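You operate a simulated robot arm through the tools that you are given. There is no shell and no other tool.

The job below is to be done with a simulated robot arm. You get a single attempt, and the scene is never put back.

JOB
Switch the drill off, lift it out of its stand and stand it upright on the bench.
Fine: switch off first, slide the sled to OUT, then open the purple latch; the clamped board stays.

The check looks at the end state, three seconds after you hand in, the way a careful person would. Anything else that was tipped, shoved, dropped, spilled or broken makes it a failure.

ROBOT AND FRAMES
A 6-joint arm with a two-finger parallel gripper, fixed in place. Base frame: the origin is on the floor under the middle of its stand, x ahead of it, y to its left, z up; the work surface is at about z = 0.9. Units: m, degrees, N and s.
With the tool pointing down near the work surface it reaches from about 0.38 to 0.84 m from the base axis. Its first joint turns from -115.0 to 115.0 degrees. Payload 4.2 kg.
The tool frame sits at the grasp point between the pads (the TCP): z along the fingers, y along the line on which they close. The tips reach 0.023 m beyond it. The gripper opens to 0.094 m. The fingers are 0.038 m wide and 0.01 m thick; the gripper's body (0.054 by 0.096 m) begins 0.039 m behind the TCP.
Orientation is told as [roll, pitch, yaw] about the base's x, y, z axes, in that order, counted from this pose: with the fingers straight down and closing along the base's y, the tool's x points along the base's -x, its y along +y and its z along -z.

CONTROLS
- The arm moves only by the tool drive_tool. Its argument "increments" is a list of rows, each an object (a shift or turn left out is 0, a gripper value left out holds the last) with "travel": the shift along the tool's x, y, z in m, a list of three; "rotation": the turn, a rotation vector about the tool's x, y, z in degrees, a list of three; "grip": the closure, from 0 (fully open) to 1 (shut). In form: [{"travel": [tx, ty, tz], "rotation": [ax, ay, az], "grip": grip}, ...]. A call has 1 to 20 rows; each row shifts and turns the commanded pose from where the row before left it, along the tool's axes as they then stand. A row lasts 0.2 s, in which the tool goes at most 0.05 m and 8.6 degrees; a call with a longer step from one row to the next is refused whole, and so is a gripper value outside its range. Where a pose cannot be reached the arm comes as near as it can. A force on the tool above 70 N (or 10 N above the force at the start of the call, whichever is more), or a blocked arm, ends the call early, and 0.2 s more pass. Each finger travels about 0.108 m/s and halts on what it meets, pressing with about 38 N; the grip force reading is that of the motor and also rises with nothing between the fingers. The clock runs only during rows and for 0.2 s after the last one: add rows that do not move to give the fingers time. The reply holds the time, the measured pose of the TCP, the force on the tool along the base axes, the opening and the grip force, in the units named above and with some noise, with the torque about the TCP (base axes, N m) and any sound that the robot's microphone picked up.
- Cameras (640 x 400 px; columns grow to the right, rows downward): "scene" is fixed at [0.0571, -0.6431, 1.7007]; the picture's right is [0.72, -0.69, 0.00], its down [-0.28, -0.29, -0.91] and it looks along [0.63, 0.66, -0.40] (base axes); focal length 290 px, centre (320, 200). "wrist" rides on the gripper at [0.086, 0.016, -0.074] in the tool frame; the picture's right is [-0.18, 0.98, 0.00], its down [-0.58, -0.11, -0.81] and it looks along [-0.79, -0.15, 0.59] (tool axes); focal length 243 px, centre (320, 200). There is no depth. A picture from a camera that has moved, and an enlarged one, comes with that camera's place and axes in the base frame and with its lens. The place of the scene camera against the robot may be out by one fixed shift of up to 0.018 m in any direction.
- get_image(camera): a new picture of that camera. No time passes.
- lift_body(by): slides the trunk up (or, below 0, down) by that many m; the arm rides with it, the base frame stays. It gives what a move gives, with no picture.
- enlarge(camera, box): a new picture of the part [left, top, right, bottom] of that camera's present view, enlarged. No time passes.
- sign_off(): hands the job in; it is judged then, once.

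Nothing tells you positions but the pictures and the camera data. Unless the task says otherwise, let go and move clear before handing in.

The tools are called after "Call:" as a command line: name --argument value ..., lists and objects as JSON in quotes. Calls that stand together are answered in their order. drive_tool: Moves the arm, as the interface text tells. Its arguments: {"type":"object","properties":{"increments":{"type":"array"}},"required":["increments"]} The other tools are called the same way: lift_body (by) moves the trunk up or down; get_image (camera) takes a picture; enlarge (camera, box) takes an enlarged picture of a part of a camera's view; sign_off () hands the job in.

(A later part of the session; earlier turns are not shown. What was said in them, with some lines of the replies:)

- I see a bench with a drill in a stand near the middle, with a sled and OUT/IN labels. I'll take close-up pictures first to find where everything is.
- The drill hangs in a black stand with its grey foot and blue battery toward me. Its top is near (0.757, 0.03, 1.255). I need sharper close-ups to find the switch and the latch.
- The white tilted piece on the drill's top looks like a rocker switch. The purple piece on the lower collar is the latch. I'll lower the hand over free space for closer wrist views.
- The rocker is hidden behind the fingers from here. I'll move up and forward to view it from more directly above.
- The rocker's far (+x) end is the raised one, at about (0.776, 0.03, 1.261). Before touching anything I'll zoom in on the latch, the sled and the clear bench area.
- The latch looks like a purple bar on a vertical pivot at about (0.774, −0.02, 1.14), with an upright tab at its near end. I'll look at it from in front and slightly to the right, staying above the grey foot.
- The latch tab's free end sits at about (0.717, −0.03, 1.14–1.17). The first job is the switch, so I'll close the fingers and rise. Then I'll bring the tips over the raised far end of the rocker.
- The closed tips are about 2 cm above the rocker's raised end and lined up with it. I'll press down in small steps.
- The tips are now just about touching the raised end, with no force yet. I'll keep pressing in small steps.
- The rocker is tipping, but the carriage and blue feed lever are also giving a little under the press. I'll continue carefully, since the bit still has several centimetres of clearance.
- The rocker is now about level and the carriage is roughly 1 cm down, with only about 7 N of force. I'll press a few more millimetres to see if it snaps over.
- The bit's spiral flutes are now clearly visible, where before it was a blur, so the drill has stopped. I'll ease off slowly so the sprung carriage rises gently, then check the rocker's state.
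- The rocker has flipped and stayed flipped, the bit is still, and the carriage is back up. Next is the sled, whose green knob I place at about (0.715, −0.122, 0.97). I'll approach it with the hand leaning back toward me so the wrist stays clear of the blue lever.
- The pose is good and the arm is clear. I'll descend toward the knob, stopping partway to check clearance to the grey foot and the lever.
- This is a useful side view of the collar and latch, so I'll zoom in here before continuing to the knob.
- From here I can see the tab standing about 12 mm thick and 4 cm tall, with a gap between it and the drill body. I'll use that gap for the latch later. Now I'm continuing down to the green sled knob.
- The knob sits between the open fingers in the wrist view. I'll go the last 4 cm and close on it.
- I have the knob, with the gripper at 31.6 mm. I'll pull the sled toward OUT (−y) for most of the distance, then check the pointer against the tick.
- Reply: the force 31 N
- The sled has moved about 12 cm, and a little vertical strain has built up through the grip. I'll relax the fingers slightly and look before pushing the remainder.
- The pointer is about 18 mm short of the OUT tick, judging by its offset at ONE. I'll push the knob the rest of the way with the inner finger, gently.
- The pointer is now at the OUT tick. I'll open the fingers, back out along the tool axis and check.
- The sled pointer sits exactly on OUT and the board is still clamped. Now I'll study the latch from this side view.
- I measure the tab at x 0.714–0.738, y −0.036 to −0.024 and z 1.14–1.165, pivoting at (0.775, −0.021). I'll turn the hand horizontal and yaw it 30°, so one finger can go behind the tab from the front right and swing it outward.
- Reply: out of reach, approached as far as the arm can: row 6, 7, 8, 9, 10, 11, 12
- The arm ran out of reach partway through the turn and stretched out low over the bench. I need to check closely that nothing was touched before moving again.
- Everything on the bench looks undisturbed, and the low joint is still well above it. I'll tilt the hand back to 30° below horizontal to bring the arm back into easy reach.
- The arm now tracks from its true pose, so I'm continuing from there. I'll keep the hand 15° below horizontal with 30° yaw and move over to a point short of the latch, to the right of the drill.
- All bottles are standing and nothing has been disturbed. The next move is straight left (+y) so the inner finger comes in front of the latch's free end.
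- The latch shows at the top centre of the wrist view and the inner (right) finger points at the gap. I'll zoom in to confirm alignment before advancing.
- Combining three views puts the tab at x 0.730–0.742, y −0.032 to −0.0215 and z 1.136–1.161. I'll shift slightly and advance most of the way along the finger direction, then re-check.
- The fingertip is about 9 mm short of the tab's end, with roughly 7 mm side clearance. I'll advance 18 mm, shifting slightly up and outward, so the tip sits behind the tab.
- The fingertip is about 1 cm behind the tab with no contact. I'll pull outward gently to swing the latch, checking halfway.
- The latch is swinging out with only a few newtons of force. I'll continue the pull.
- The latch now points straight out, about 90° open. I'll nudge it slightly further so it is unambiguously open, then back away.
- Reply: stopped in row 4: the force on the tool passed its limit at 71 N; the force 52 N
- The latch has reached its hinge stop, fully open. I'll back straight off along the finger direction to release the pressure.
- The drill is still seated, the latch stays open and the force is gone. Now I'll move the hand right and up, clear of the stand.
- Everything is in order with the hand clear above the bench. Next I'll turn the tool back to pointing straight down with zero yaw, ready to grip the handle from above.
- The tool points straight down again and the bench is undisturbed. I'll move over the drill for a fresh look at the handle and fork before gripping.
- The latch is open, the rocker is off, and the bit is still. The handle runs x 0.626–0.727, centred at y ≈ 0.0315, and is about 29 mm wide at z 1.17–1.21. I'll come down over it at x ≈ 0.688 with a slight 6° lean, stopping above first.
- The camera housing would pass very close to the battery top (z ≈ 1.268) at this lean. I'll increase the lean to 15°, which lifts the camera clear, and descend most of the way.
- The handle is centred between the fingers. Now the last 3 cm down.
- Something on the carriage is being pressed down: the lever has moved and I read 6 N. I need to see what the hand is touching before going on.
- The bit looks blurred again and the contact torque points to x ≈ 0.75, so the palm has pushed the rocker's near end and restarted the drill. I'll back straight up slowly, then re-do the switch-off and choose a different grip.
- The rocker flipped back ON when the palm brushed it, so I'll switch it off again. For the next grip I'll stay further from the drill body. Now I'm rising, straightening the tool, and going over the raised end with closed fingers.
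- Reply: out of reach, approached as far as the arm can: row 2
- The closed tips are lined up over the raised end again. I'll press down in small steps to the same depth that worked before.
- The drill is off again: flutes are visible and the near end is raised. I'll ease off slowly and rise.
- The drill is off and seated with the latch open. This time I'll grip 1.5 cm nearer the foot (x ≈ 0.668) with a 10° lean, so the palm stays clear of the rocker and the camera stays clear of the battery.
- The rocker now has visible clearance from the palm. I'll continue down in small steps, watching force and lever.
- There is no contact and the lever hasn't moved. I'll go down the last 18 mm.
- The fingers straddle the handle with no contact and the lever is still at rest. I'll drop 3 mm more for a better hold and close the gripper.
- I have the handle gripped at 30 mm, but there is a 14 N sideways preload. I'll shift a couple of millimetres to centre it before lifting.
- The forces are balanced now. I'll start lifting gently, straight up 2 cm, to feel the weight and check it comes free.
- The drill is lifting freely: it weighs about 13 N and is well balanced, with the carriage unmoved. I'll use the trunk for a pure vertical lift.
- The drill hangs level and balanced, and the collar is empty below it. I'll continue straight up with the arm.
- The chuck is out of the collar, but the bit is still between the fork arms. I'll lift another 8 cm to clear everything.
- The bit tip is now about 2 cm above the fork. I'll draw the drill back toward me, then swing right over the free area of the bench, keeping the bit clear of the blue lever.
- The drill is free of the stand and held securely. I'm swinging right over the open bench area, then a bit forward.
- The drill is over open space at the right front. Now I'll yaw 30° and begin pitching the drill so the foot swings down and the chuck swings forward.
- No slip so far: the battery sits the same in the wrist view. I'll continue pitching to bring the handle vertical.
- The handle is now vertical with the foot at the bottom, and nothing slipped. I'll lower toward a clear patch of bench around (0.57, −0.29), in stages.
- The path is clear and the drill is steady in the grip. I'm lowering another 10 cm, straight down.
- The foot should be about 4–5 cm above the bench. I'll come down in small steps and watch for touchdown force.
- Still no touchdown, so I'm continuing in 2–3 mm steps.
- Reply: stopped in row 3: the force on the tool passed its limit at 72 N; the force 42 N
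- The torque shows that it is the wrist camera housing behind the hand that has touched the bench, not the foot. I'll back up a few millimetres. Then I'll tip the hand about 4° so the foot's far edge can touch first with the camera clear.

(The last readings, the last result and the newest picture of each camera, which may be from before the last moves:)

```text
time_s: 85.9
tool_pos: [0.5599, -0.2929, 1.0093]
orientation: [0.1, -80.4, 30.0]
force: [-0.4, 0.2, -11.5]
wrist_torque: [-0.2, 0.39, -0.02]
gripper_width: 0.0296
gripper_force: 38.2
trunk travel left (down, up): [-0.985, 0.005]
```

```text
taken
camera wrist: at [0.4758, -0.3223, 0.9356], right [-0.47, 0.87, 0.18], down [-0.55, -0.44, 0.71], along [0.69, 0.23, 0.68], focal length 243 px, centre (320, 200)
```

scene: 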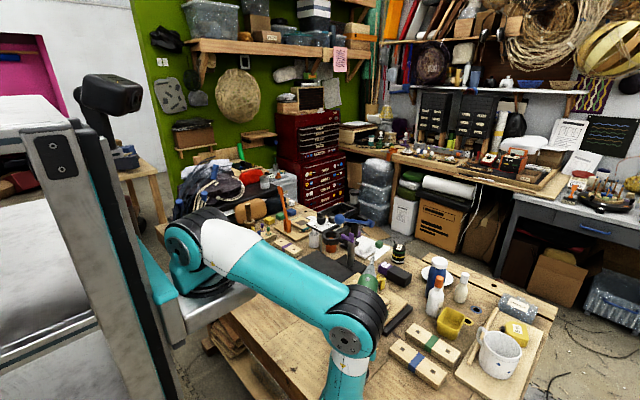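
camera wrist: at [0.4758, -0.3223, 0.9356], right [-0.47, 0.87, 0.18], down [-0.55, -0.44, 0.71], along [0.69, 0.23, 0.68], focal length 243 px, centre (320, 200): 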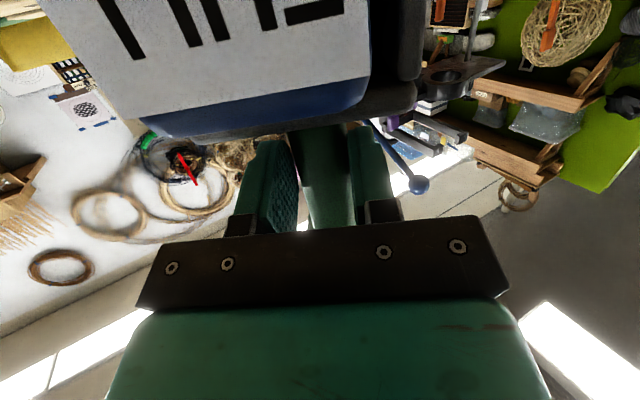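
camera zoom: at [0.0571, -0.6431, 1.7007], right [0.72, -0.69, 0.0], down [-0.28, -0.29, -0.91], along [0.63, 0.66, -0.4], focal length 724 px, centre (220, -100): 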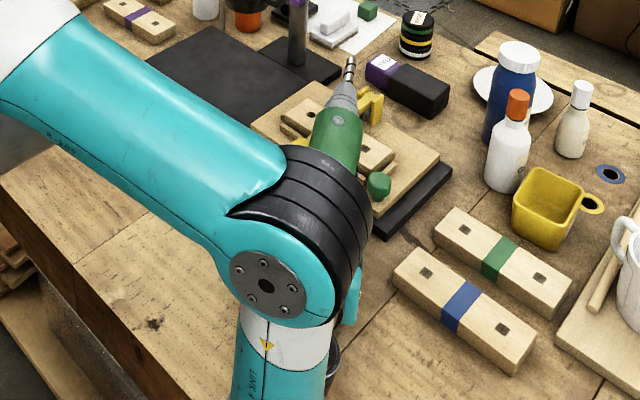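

Nothing slipped: the battery is unchanged in the wrist view and the force is back to plain weight. I'll tip the hand up 4.5° and then lower to touchdown in fine steps.

Call:
drive_tool --increments '[{"rotation": [0, 2.25, 0]}, {"rotation": [0, 2.25, 0]}, {"travel": [0.0029, 0, 0.0007]}, {"travel": [0.0029, 0, 0.0007]}, {"travel": [0, 0, 0]}]'

```text
time_s: 87.1
tool_pos: [0.558, -0.292, 1.0039]
orientation: [0.1, -76.0, 30.1]
force: [1.1, 0.8, -11.8]
wrist_torque: [-0.19, 0.42, 0.04]
gripper_width: 0.0297
gripper_force: 38.1
trunk travel left (down, up): [-0.985, 0.005]
```

Call:
drive_tool --increments '[{"travel": [0.0019, 0, 0.0005]}, {"travel": [0.0015, 0, 0.0004]}, {"travel": [0, 0, 0]}]'

```text
time_s: 87.9
tool_pos: [0.5591, -0.2921, 1.0016]
orientation: [-0.1, -76.3, 30.1]
force: [-1.2, -0.6, 6.0]
wrist_torque: [0.71, -0.78, 0.1]
gripper_width: 0.0295
gripper_force: 37.9
trunk travel left (down, up): [-0.985, 0.005]
```

The foot's far edge is now on the bench: the contact point works out to the +h edge, as planned. I'll loosen the fingers by just a millimetre per side, so the drill settles flat while still being guided.

Call:
drive_tool --increments '[{"travel": [-0.0008, 0, -0.0002]}, {"grip": 0.665}, {"travel": [0, 0, 0]}, {"travel": [0, 0, 0]}, {"travel": [0, 0, 0]}]'

Call:
get_image --camera "wrist"

Call:
enlarge --camera "scene" --box '[300, 240, 400, 340]'

```text
time_s: 89.1
tool_pos: [0.5578, -0.2923, 0.9998]
orientation: [0.0, -76.0, 30.1]
force: [0.2, -0.2, -0.1]
wrist_torque: [-0.03, 0.01, -0.03]
gripper_width: 0.031
gripper_force: 0.1
trunk travel left (down, up): [-0.985, 0.005]
```

```text
taken
camera wrist: at [0.4715, -0.3247, 0.9356], right [-0.45, 0.87, 0.18], down [-0.5, -0.42, 0.76], along [0.74, 0.26, 0.63], focal length 243 px, centre (320, 200)
```

wrist: 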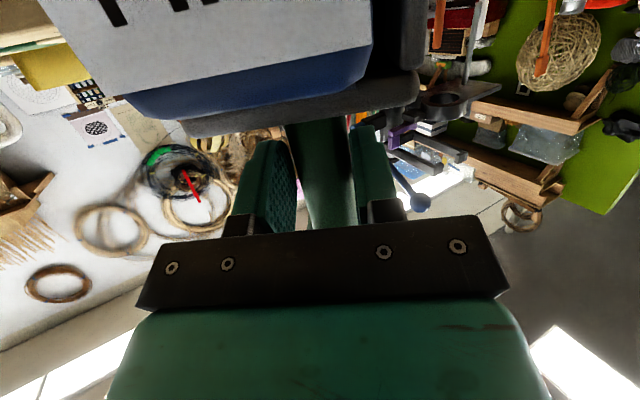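

```text
4.00 times, centred on (350, 290) of scene
camera zoom: at [0.0571, -0.6431, 1.7007], right [0.72, -0.69, 0.0], down [-0.28, -0.29, -0.91], along [0.63, 0.66, -0.4], focal length 1158 px, centre (200, -160)
```

zoom: 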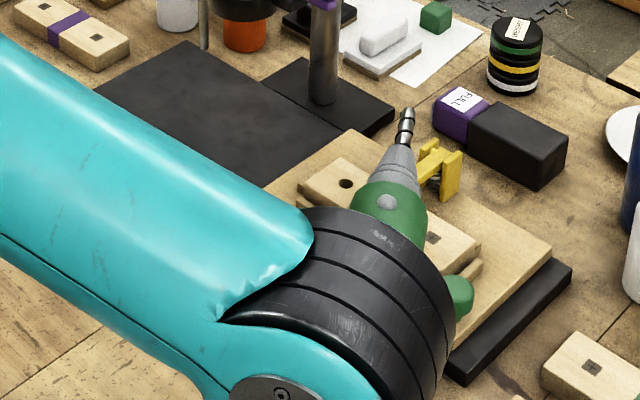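

The drill has settled flat and the hand carries no load. I'll open the fingers fully around the handle, then check before retreating horizontally, since the drill body overhangs the hand.

Call:
drive_tool --increments '[{"grip": 0.55}, {"grip": 0.4}, {"grip": 0.3}, {"travel": [0, 0, 0]}, {"travel": [0, 0, 0]}]'

Call:
get_image --camera "wrist"

Call:
enlarge --camera "scene" --box '[300, 240, 400, 340]'

```text
time_s: 90.3
tool_pos: [0.5586, -0.2919, 1.0009]
orientation: [0.0, -76.0, 30.1]
force: [0.4, 0.1, 1.2]
wrist_torque: [0.01, 0.02, -0.01]
gripper_width: 0.0659
gripper_force: 0.0
trunk travel left (down, up): [-0.985, 0.005]
```

```text
taken
camera wrist: at [0.4715, -0.3247, 0.9356], right [-0.45, 0.87, 0.18], down [-0.5, -0.42, 0.76], along [0.74, 0.26, 0.63], focal length 243 px, centre (320, 200)
```

wrist: 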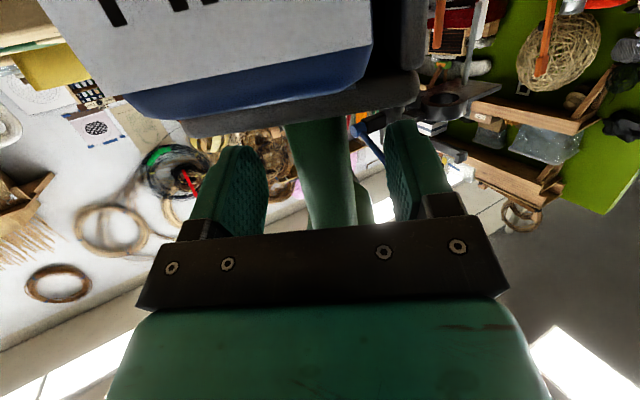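

```text
4.00 times, centred on (350, 290) of scene
camera zoom: at [0.0571, -0.6431, 1.7007], right [0.72, -0.69, 0.0], down [-0.28, -0.29, -0.91], along [0.63, 0.66, -0.4], focal length 1158 px, centre (200, -160)
```

zoom: 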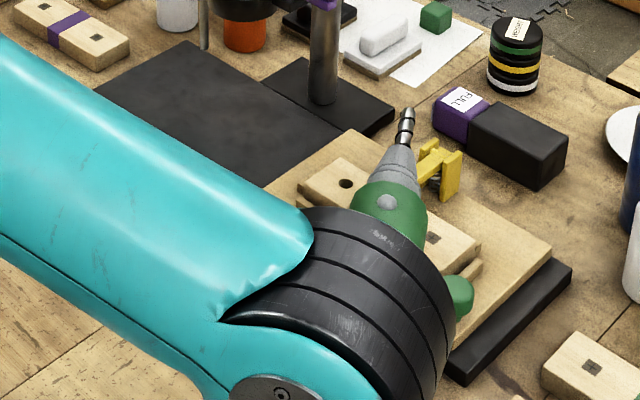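

The drill stands on its own with the gripper open. I'm retreating purely horizontally, backward, so the hand slides out from under the overhang.

Call:
drive_tool --increments '[{"travel": [0.0024, 0, -0.0097]}, {"travel": [0.0036, 0, -0.0146]}, {"travel": [0.0048, 0, -0.0194]}, {"travel": [0.0048, 0, -0.0194]}, {"travel": [0, 0, 0]}]'

Call:
get_image --camera "wrist"

Call:
get_image --camera "scene"

```text
time_s: 91.5
tool_pos: [0.5017, -0.3264, 0.9997]
orientation: [-0.1, -75.9, 30.2]
force: [0.7, -0.4, -0.5]
wrist_torque: [-0.02, -0.01, 0.02]
gripper_width: 0.0659
gripper_force: 0.1
trunk travel left (down, up): [-0.985, 0.005]
```

```text
taken
camera wrist: at [0.4144, -0.3581, 0.9336], right [-0.45, 0.87, 0.18], down [-0.5, -0.42, 0.76], along [0.74, 0.26, 0.63], focal length 243 px, centre (320, 200)
```

wrist: 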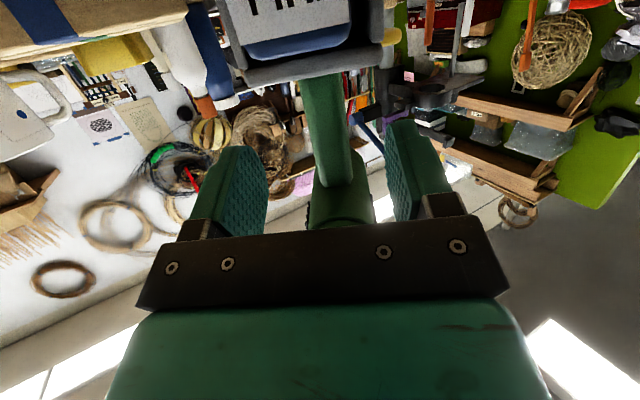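

```text
taken
```

scene: 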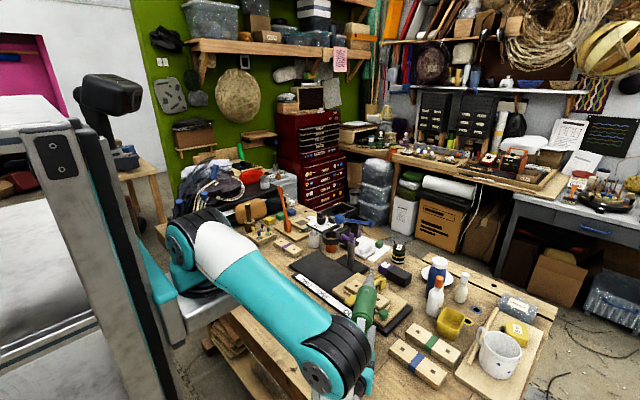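

The drill stands upright on its foot. I'll back off another 7 cm, then rise well clear.

Call:
drive_tool --increments '[{"travel": [0.0048, 0, -0.0194]}, {"travel": [0.0048, 0, -0.0194]}, {"travel": [0.0048, 0, -0.0194]}, {"travel": [0.0024, 0, -0.0097]}, {"travel": [0, 0, 0]}]'

Call:
get_image --camera "wrist"

Call:
enlarge --camera "scene" --box '[280, 230, 440, 400]'

```text
time_s: 92.7
tool_pos: [0.4418, -0.3596, 1.0014]
orientation: [0.0, -75.9, 30.1]
force: [1.3, 0.2, 0.4]
wrist_torque: [0.05, 0.01, -0.04]
gripper_width: 0.066
gripper_force: 0.1
trunk travel left (down, up): [-0.985, 0.005]
```

```text
taken
camera wrist: at [0.3538, -0.3928, 0.9359], right [-0.45, 0.87, 0.18], down [-0.5, -0.42, 0.76], along [0.74, 0.26, 0.63], focal length 243 px, centre (320, 200)
```

wrist: 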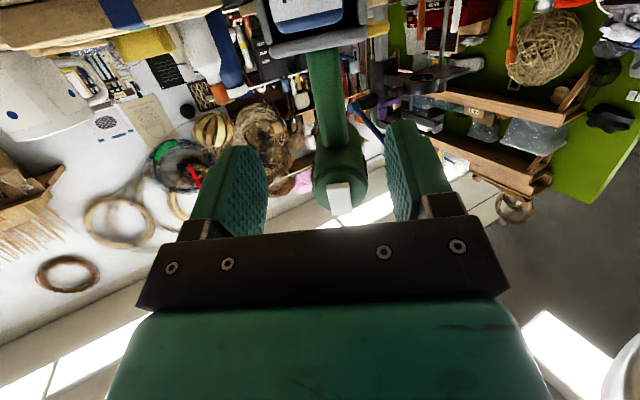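

```text
2.35 times, centred on (360, 315) of scene
camera zoom: at [0.0571, -0.6431, 1.7007], right [0.72, -0.69, 0.0], down [-0.28, -0.29, -0.91], along [0.63, 0.66, -0.4], focal length 681 px, centre (226, -71)
```

zoom: 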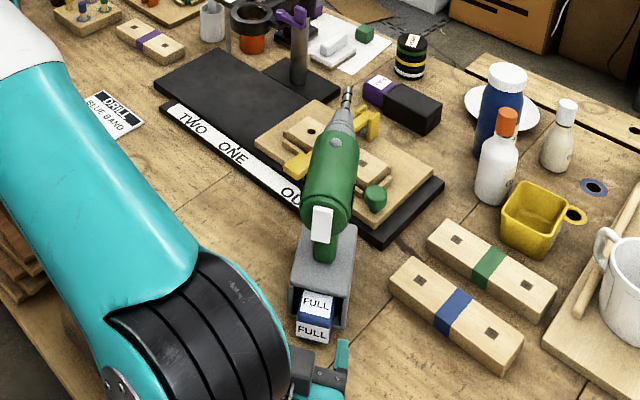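

The drill stands upright on its grey foot with the battery in place. Now I'm raising the hand straight up and away.

Call:
drive_tool --increments '[{"travel": [-0.0388, 0, -0.0097]}, {"travel": [-0.0388, 0, -0.0097]}, {"travel": [-0.0388, 0, -0.0097]}, {"travel": [-0.0388, 0, -0.0097]}, {"travel": [-0.0388, 0, -0.0097]}, {"travel": [-0.0388, 0, -0.0097]}, {"travel": [-0.0388, 0, -0.0097]}, {"travel": [-0.0388, 0, -0.0097]}, {"travel": [-0.0388, 0, -0.0097]}, {"travel": [0, 0, 0]}]'

Call:
get_image --camera "scene"

Call:
enlarge --camera "scene" --box '[310, 240, 420, 350]'

```text
time_s: 94.9
tool_pos: [0.4421, -0.3613, 1.3611]
orientation: [0.0, -76.0, 30.1]
force: [-1.0, 0.4, 0.3]
wrist_torque: [0.0, 0.01, 0.0]
gripper_width: 0.0657
gripper_force: 0.1
trunk travel left (down, up): [-0.985, 0.005]
```

```text
taken
```

scene: 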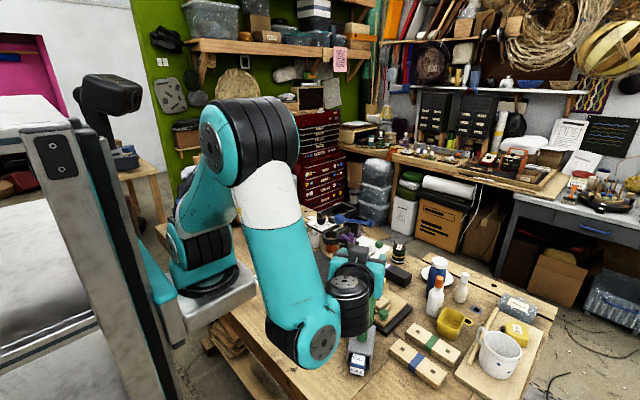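

```text
3.64 times, centred on (365, 295) of scene
camera zoom: at [0.0571, -0.6431, 1.7007], right [0.72, -0.69, 0.0], down [-0.28, -0.29, -0.91], along [0.63, 0.66, -0.4], focal length 1053 px, centre (156, -146)
```

zoom: 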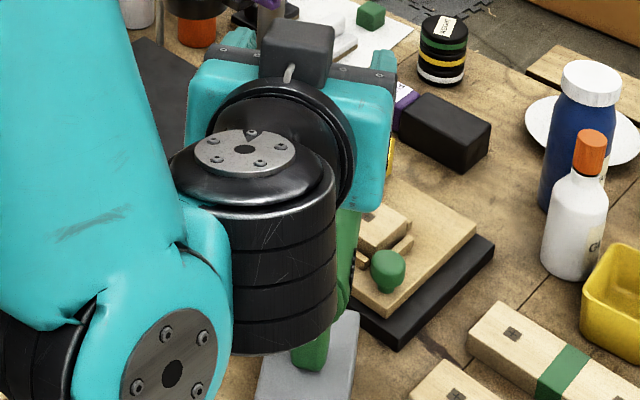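

The hand is above and clear. I'll turn the tool back down and move it off to the side, so I can inspect the whole bench.

Call:
drive_tool --increments '[{"rotation": [0, 7.6, 0]}, {"rotation": [0, 7.6, 0]}, {"rotation": [0, 7.6, 0]}, {"rotation": [0, 7.6, 0]}, {"rotation": [0, 7.6, 0]}, {"rotation": [0, 7.6, 0]}, {"rotation": [0, 7.6, 0]}, {"rotation": [0, 7.6, 0]}, {"rotation": [0, 7.6, 0]}, {"rotation": [0, 7.6, 0]}, {"travel": [0, 0, -0.04]}, {"travel": [0, 0, -0.04]}, {"travel": [0, 0, -0.04]}, {"travel": [0, 0, 0]}]'

Call:
get_image --camera "scene"

Call:
get_image --camera "wrist"

```text
time_s: 97.9
tool_pos: [0.4404, -0.3583, 1.4819]
orientation: [0.0, 0.1, 30.1]
force: [-0.6, 0.5, -0.1]
wrist_torque: [0.0, -0.02, -0.01]
gripper_width: 0.0657
gripper_force: 0.0
trunk travel left (down, up): [-0.985, 0.005]
```

```text
taken
```

scene: 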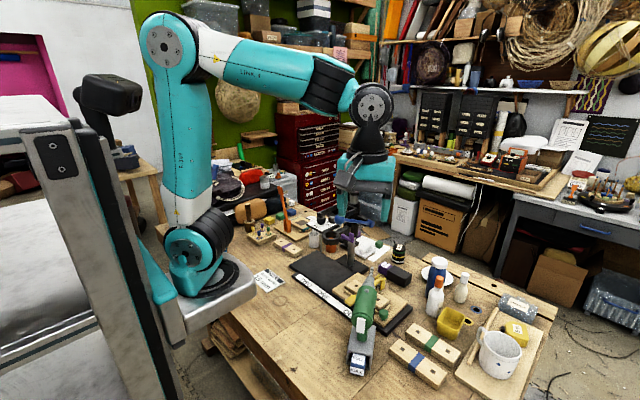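

```text
taken
camera wrist: at [0.3586, -0.3869, 1.5564], right [-0.33, 0.94, 0.0], down [0.56, 0.2, 0.81], along [0.76, 0.27, -0.59], focal length 243 px, centre (320, 200)
```

wrist: 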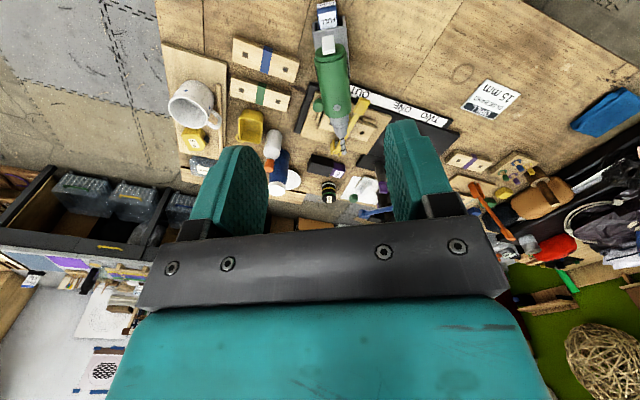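

Call:
enlarge --camera "scene" --box '[310, 230, 430, 390]'

Call:
enlarge --camera "wrist" --box '[270, 0, 410, 170]'

Call:
enlarge --camera "scene" --box '[280, 190, 440, 320]'

Call:
enlarge --camera "scene" --box '[340, 260, 400, 320]'

```text
2.50 times, centred on (370, 310) of scene
camera zoom: at [0.0571, -0.6431, 1.7007], right [0.72, -0.69, 0.0], down [-0.28, -0.29, -0.91], along [0.63, 0.66, -0.4], focal length 724 px, centre (195, -75)
```

zoom: 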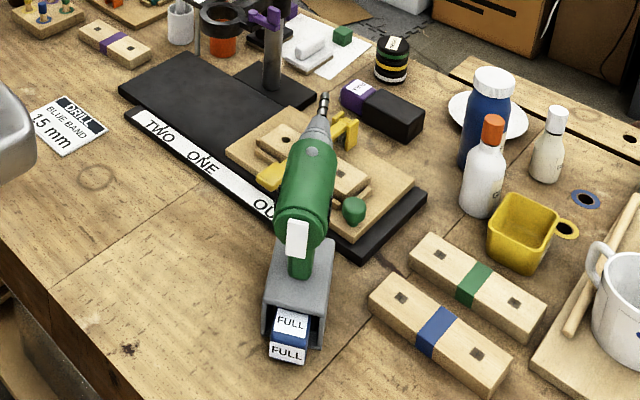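

```text
2.35 times, centred on (340, 85) of wrist
camera zoom: at [0.3586, -0.3869, 1.5564], right [-0.33, 0.94, 0.0], down [0.56, 0.2, 0.81], along [0.76, 0.27, -0.59], focal length 571 px, centre (273, 471)
```

zoom: 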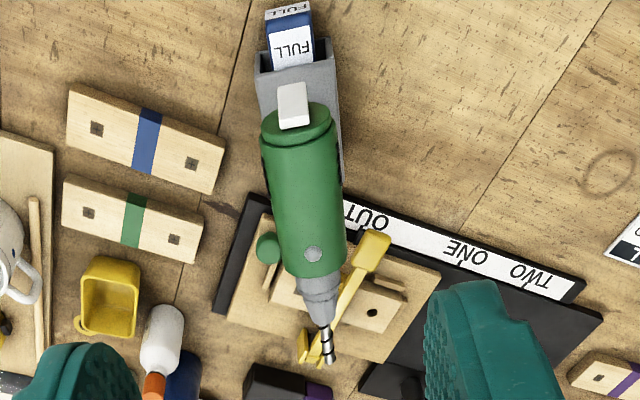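

```text
3.08 times, centred on (360, 255) of scene
camera zoom: at [0.0571, -0.6431, 1.7007], right [0.72, -0.69, 0.0], down [-0.28, -0.29, -0.91], along [0.63, 0.66, -0.4], focal length 891 px, centre (197, 31)
```

zoom: 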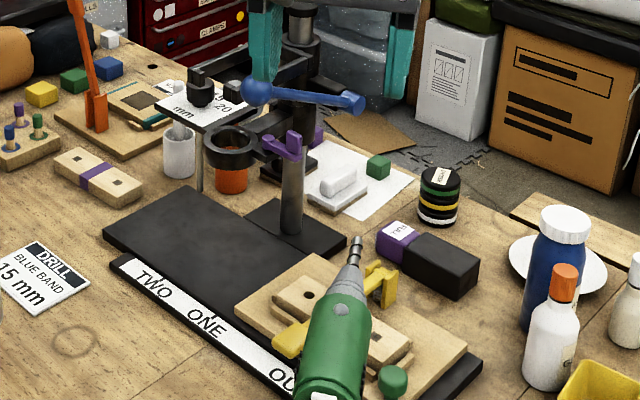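

```text
6.67 times, centred on (370, 290) of scene
camera zoom: at [0.0571, -0.6431, 1.7007], right [0.72, -0.69, 0.0], down [-0.28, -0.29, -0.91], along [0.63, 0.66, -0.4], focal length 1930 px, centre (-13, -400)
```

zoom: 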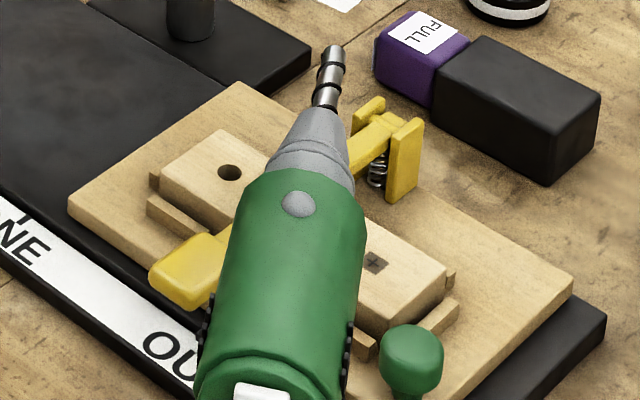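

The drill is off, with flutes visible and the rocker flipped. It stands upright on its grey foot on clear bench. The sled is at OUT with the board still clamped, the purple latch is open, everything else is where it was, and the hand is well clear, so I'm handing in.

Call:
sign_off

```text
The job is handed in.
```

The drill is switched off, out of its stand, and standing upright on its grey foot on the clear part of the bench, right of the stand. I've handed the job in; I don't have the result of the check.

- **Switch:** The drill came on again partway through. After the sled was at OUT and the latch was open, my gripper's palm bumped the switch on my first try at the handle. The drill ran in the stand until I switched it off a second time. I did not lift it until the bit had stopped.
- **Sled and board:** The sled is at OUT and the board is still clamped.
- **Latch:** The purple latch is fully open. My last nudge pushed it against its stop until the force limit (about 70 N) ended the move. I saw no damage.
- **Placing:** The wrist camera touched the bench before the foot did, so I set the drill down at a slight tilt. It settled flat when I let go, and it did not move when I opened the fingers fully and backed away.
- **Rest of the bench:** At one point the arm ran out of reach and swung low over the bottles and blocks. The pictures show nothing tipped or moved.
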